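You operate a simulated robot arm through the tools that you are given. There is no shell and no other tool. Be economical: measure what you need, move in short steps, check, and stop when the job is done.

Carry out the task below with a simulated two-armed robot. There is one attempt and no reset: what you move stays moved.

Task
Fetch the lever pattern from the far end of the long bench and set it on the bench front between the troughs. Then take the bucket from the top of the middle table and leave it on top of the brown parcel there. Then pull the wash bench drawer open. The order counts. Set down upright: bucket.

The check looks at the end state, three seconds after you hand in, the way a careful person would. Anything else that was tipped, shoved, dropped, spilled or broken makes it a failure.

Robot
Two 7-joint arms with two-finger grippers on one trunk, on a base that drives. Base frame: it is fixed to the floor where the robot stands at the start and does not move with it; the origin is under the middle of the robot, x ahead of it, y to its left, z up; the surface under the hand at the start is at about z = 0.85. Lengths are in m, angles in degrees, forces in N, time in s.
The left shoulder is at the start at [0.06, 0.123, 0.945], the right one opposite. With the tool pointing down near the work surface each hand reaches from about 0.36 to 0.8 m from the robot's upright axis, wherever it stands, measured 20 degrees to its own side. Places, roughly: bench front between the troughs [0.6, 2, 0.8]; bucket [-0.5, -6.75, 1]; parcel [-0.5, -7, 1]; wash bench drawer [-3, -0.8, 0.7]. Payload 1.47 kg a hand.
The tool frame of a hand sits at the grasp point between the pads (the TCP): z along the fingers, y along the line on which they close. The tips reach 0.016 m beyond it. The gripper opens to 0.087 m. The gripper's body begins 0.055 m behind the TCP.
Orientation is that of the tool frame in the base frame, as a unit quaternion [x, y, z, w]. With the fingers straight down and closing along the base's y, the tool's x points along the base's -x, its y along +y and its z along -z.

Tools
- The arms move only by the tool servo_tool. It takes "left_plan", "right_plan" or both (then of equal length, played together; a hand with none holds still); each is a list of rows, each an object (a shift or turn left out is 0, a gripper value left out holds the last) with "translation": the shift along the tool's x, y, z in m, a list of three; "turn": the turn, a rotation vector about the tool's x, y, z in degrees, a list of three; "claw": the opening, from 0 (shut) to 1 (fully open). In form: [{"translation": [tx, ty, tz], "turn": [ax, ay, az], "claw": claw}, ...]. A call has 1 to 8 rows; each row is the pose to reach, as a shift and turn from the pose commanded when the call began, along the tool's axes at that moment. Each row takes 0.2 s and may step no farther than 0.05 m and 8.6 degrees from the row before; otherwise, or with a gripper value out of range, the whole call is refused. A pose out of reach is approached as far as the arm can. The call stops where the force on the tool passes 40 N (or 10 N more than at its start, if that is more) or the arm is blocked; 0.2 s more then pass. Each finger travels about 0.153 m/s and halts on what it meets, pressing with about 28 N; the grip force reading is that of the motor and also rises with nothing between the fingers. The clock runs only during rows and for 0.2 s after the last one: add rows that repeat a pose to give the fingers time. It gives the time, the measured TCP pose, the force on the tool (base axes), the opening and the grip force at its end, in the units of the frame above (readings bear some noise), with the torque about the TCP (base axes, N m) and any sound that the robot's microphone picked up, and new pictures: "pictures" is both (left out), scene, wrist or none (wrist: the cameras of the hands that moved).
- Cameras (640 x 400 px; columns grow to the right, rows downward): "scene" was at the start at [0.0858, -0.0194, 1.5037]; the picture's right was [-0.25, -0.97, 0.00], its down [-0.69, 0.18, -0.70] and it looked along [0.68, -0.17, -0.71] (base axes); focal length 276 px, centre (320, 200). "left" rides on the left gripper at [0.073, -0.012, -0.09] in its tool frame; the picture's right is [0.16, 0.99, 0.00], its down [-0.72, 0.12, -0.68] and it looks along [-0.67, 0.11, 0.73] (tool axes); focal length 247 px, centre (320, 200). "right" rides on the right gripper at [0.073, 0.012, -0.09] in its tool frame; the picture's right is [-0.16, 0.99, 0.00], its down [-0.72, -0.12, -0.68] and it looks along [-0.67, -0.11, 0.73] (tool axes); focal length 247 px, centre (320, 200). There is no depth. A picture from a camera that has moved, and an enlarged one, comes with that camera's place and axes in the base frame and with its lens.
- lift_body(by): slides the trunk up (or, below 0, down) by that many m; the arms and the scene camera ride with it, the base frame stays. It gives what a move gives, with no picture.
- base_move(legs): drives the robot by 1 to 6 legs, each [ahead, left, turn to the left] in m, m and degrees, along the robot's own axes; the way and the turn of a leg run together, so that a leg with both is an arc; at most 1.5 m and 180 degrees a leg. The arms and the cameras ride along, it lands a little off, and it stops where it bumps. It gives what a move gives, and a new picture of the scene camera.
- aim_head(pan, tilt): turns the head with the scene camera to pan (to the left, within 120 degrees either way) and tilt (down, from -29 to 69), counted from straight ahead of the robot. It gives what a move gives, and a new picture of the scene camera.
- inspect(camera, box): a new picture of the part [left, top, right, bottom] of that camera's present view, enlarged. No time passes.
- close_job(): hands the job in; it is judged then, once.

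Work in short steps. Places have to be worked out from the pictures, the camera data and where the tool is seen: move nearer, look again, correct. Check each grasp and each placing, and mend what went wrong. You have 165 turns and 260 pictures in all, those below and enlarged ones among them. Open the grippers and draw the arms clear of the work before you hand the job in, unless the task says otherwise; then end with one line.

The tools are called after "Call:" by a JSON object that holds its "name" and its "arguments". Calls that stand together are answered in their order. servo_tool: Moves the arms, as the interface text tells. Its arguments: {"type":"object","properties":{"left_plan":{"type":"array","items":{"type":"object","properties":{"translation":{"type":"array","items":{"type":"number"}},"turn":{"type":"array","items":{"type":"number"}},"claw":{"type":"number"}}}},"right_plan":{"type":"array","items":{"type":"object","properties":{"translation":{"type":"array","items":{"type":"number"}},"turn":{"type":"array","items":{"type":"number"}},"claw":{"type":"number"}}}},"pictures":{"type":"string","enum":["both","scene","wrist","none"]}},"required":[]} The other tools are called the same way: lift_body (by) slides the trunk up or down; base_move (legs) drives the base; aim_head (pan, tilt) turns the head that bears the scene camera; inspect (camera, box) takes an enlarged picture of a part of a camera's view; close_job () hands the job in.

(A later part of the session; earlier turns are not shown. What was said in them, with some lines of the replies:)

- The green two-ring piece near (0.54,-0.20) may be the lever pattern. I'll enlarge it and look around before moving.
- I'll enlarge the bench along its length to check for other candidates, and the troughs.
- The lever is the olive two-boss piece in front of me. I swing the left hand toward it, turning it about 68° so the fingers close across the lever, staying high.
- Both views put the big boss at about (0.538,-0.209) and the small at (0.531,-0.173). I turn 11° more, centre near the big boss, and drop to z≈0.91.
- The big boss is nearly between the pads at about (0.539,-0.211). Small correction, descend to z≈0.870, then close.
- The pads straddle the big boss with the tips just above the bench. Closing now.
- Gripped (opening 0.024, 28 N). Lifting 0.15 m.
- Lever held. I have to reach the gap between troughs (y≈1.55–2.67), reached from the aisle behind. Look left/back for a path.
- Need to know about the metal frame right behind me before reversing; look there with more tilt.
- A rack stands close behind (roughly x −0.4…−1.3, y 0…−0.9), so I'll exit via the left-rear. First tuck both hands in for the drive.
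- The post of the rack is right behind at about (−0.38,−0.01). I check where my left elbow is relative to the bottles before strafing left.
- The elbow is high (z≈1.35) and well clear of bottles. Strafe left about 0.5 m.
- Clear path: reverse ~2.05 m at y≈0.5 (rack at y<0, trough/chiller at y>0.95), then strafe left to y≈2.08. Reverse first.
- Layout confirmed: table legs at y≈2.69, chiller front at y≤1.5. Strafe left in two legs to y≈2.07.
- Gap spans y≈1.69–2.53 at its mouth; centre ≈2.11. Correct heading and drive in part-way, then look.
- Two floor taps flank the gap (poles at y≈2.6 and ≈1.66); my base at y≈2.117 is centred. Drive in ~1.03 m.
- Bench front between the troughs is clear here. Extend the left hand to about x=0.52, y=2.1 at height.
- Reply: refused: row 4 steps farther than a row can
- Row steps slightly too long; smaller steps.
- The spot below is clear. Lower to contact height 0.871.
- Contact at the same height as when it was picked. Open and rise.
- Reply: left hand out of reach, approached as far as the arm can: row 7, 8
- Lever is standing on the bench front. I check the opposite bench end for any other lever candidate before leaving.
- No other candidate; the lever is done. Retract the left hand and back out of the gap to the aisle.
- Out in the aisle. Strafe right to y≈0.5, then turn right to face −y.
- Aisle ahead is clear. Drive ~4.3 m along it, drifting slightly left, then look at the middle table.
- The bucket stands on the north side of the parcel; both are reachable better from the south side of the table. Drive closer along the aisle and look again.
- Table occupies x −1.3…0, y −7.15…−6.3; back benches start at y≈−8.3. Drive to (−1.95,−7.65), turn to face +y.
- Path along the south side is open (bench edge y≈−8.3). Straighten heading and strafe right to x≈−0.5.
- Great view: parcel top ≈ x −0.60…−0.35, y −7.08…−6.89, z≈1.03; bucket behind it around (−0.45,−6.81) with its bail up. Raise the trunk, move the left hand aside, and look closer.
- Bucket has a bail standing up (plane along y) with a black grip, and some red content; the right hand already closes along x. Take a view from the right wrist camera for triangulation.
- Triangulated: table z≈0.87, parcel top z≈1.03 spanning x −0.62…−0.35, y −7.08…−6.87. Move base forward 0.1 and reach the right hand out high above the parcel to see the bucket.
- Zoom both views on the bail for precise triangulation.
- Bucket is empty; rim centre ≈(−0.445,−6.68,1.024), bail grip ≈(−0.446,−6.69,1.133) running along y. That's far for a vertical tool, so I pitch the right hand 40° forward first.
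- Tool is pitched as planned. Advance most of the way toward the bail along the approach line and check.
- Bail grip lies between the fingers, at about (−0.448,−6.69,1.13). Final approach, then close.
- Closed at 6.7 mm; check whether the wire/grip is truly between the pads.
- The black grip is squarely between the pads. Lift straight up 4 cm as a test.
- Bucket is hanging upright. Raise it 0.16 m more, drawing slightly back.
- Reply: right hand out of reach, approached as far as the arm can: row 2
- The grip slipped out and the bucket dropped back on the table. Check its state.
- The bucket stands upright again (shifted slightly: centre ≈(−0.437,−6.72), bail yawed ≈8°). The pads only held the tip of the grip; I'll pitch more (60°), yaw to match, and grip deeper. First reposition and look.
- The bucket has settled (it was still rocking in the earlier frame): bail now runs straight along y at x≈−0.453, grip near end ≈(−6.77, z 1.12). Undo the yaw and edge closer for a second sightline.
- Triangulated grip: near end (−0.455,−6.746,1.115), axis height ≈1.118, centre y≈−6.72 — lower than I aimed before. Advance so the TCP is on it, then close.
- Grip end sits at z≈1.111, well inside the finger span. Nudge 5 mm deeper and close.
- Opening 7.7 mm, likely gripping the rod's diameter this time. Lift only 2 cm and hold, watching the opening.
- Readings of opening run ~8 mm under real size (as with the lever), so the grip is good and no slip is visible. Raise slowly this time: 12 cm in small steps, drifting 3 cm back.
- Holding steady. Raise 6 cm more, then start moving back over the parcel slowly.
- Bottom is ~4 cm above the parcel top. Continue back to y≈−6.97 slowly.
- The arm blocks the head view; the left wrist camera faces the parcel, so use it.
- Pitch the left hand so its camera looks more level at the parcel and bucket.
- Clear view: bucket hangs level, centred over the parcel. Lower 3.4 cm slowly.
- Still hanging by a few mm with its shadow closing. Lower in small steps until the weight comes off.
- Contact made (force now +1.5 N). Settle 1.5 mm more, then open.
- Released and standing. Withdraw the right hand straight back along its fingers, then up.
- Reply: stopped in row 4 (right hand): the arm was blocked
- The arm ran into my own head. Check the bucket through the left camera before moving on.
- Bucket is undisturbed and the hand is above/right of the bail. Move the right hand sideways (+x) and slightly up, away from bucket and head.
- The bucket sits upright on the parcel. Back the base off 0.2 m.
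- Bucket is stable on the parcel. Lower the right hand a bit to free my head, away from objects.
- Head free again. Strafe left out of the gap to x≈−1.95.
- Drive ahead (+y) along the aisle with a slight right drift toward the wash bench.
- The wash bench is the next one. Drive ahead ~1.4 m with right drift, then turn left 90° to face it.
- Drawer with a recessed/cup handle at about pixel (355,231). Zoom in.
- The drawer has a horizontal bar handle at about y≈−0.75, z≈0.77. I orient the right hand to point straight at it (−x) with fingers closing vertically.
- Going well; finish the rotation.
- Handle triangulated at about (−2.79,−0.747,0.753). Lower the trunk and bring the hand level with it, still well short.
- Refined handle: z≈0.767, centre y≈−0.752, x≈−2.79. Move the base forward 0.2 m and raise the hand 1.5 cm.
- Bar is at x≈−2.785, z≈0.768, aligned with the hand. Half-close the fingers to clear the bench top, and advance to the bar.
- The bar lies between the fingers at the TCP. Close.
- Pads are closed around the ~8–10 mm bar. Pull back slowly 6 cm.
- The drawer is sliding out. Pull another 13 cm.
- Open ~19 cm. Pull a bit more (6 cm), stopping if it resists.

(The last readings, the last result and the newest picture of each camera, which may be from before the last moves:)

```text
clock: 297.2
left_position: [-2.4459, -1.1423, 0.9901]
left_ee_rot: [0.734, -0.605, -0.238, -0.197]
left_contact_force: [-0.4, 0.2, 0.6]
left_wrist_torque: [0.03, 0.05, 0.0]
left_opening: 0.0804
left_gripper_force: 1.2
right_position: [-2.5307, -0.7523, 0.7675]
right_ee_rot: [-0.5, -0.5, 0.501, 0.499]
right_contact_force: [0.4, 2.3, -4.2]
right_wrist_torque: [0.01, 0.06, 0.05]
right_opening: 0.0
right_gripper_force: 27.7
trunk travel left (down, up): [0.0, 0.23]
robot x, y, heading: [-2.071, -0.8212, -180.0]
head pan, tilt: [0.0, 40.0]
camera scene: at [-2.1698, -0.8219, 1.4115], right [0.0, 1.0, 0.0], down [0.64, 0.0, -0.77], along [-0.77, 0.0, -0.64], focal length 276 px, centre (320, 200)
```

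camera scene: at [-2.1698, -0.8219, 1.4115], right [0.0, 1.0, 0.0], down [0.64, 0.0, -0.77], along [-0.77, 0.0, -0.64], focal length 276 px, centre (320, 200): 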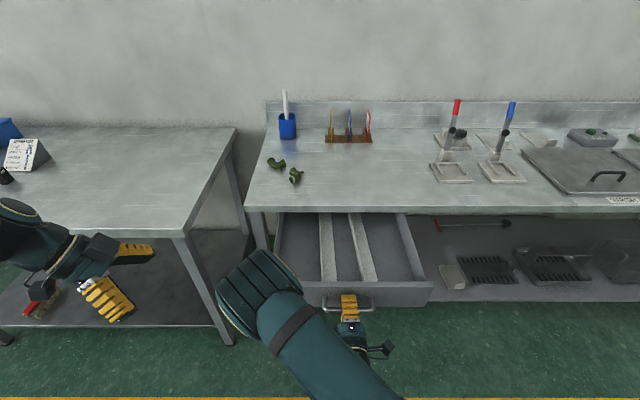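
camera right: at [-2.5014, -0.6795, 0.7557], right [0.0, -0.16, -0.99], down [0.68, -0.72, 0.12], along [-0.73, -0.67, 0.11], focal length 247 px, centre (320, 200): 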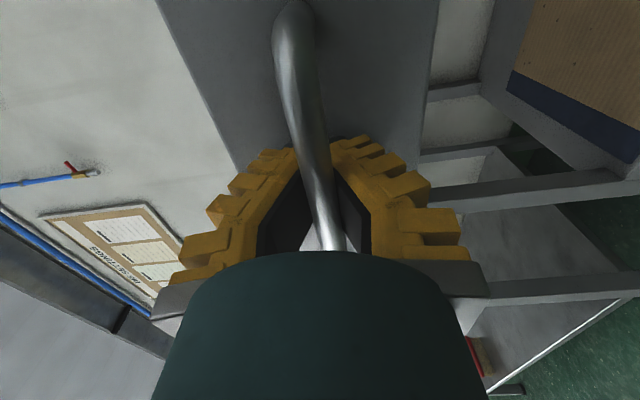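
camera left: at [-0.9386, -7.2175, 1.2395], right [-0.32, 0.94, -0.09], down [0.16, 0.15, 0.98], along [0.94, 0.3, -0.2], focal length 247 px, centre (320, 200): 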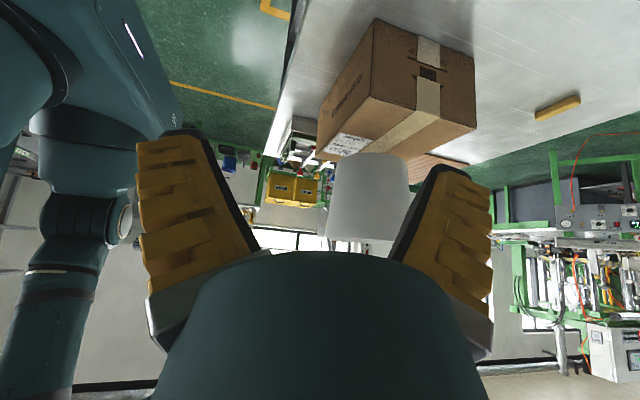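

Drawer is open 25 cm. Release the handle and back away with the base.

Call:
{"name": "servo_tool", "arguments": {"right_plan": [{"claw": 0.3}, {"claw": 0.6}, {"claw": 0.8}, {"claw": 0.8}], "pictures": "wrist"}}

Call:
{"name": "base_move", "arguments": {"legs": [[-0.15, 0, 0]]}}

```text
clock: 298.2
left_position: [-2.4465, -1.1436, 0.9894]
left_ee_rot: [0.734, -0.606, -0.238, -0.197]
left_contact_force: [0.3, -0.4, -0.7]
left_wrist_torque: [-0.01, 0.0, -0.03]
left_opening: 0.0802
left_gripper_force: 1.6
right_position: [-2.531, -0.7529, 0.7658]
right_ee_rot: [-0.501, -0.499, 0.501, 0.499]
right_contact_force: [0.2, -0.1, 1.0]
right_wrist_torque: [-0.01, 0.02, -0.02]
right_opening: 0.0731
right_gripper_force: 2.4
trunk travel left (down, up): [0.0, 0.23]
robot x, y, heading: [-2.0728, -0.8243, -179.6]
head pan, tilt: [0.0, 40.0]
camera right: at [-2.442, -0.6796, 0.7562], right [0.0, -0.16, -0.99], down [0.68, -0.72, 0.12], along [-0.73, -0.67, 0.11], focal length 247 px, centre (320, 200)
```

right: 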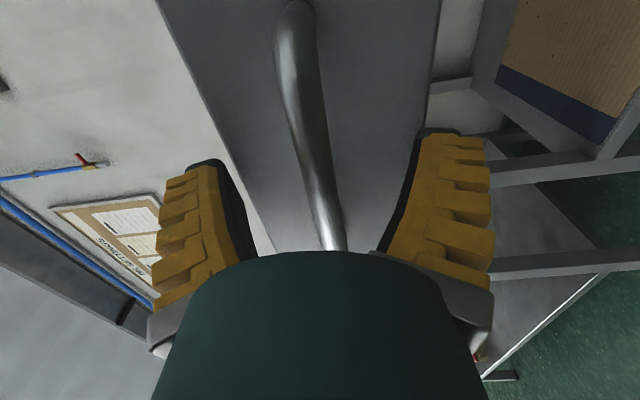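

```text
clock: 299.6
left_position: [-2.2944, -1.1421, 0.9905]
left_ee_rot: [0.733, -0.606, -0.238, -0.196]
left_contact_force: [0.5, -0.6, 0.8]
left_wrist_torque: [0.03, -0.02, -0.03]
left_opening: 0.0803
left_gripper_force: 0.9
right_position: [-2.3797, -0.7528, 0.7683]
right_ee_rot: [0.501, 0.499, -0.501, -0.5]
right_contact_force: [0.5, 0.1, 0.0]
right_wrist_torque: [0.0, -0.02, 0.0]
right_opening: 0.0731
right_gripper_force: 3.0
trunk travel left (down, up): [0.0, 0.23]
robot x, y, heading: [-1.9201, -0.8242, 179.9]
head pan, tilt: [0.0, 40.0]
camera scene: at [-2.0173, -0.8218, 1.4116], right [0.0, 1.0, 0.0], down [0.64, 0.0, -0.77], along [-0.77, 0.0, -0.64], focal length 276 px, centre (320, 200)
```

scene: 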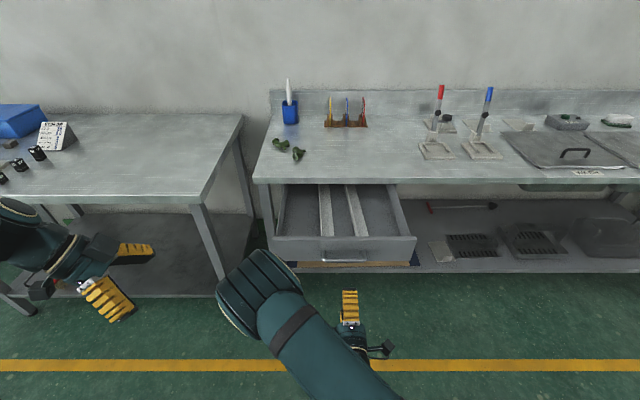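

The drawer stays open, both hands are clear and open; the lever and bucket were each checked after release. Hand in.

Call:
{"name": "close_job", "arguments": {}}

```text
The job is handed in.
```

The job is handed in: the lever pattern stands on the bench front between the troughs, the bucket is upright on the brown parcel, and the wash bench drawer is open about 25 cm. On the first lift the bucket slipped and dropped a few centimetres back onto the middle table; it stayed upright, and I saw nothing else disturbed there.
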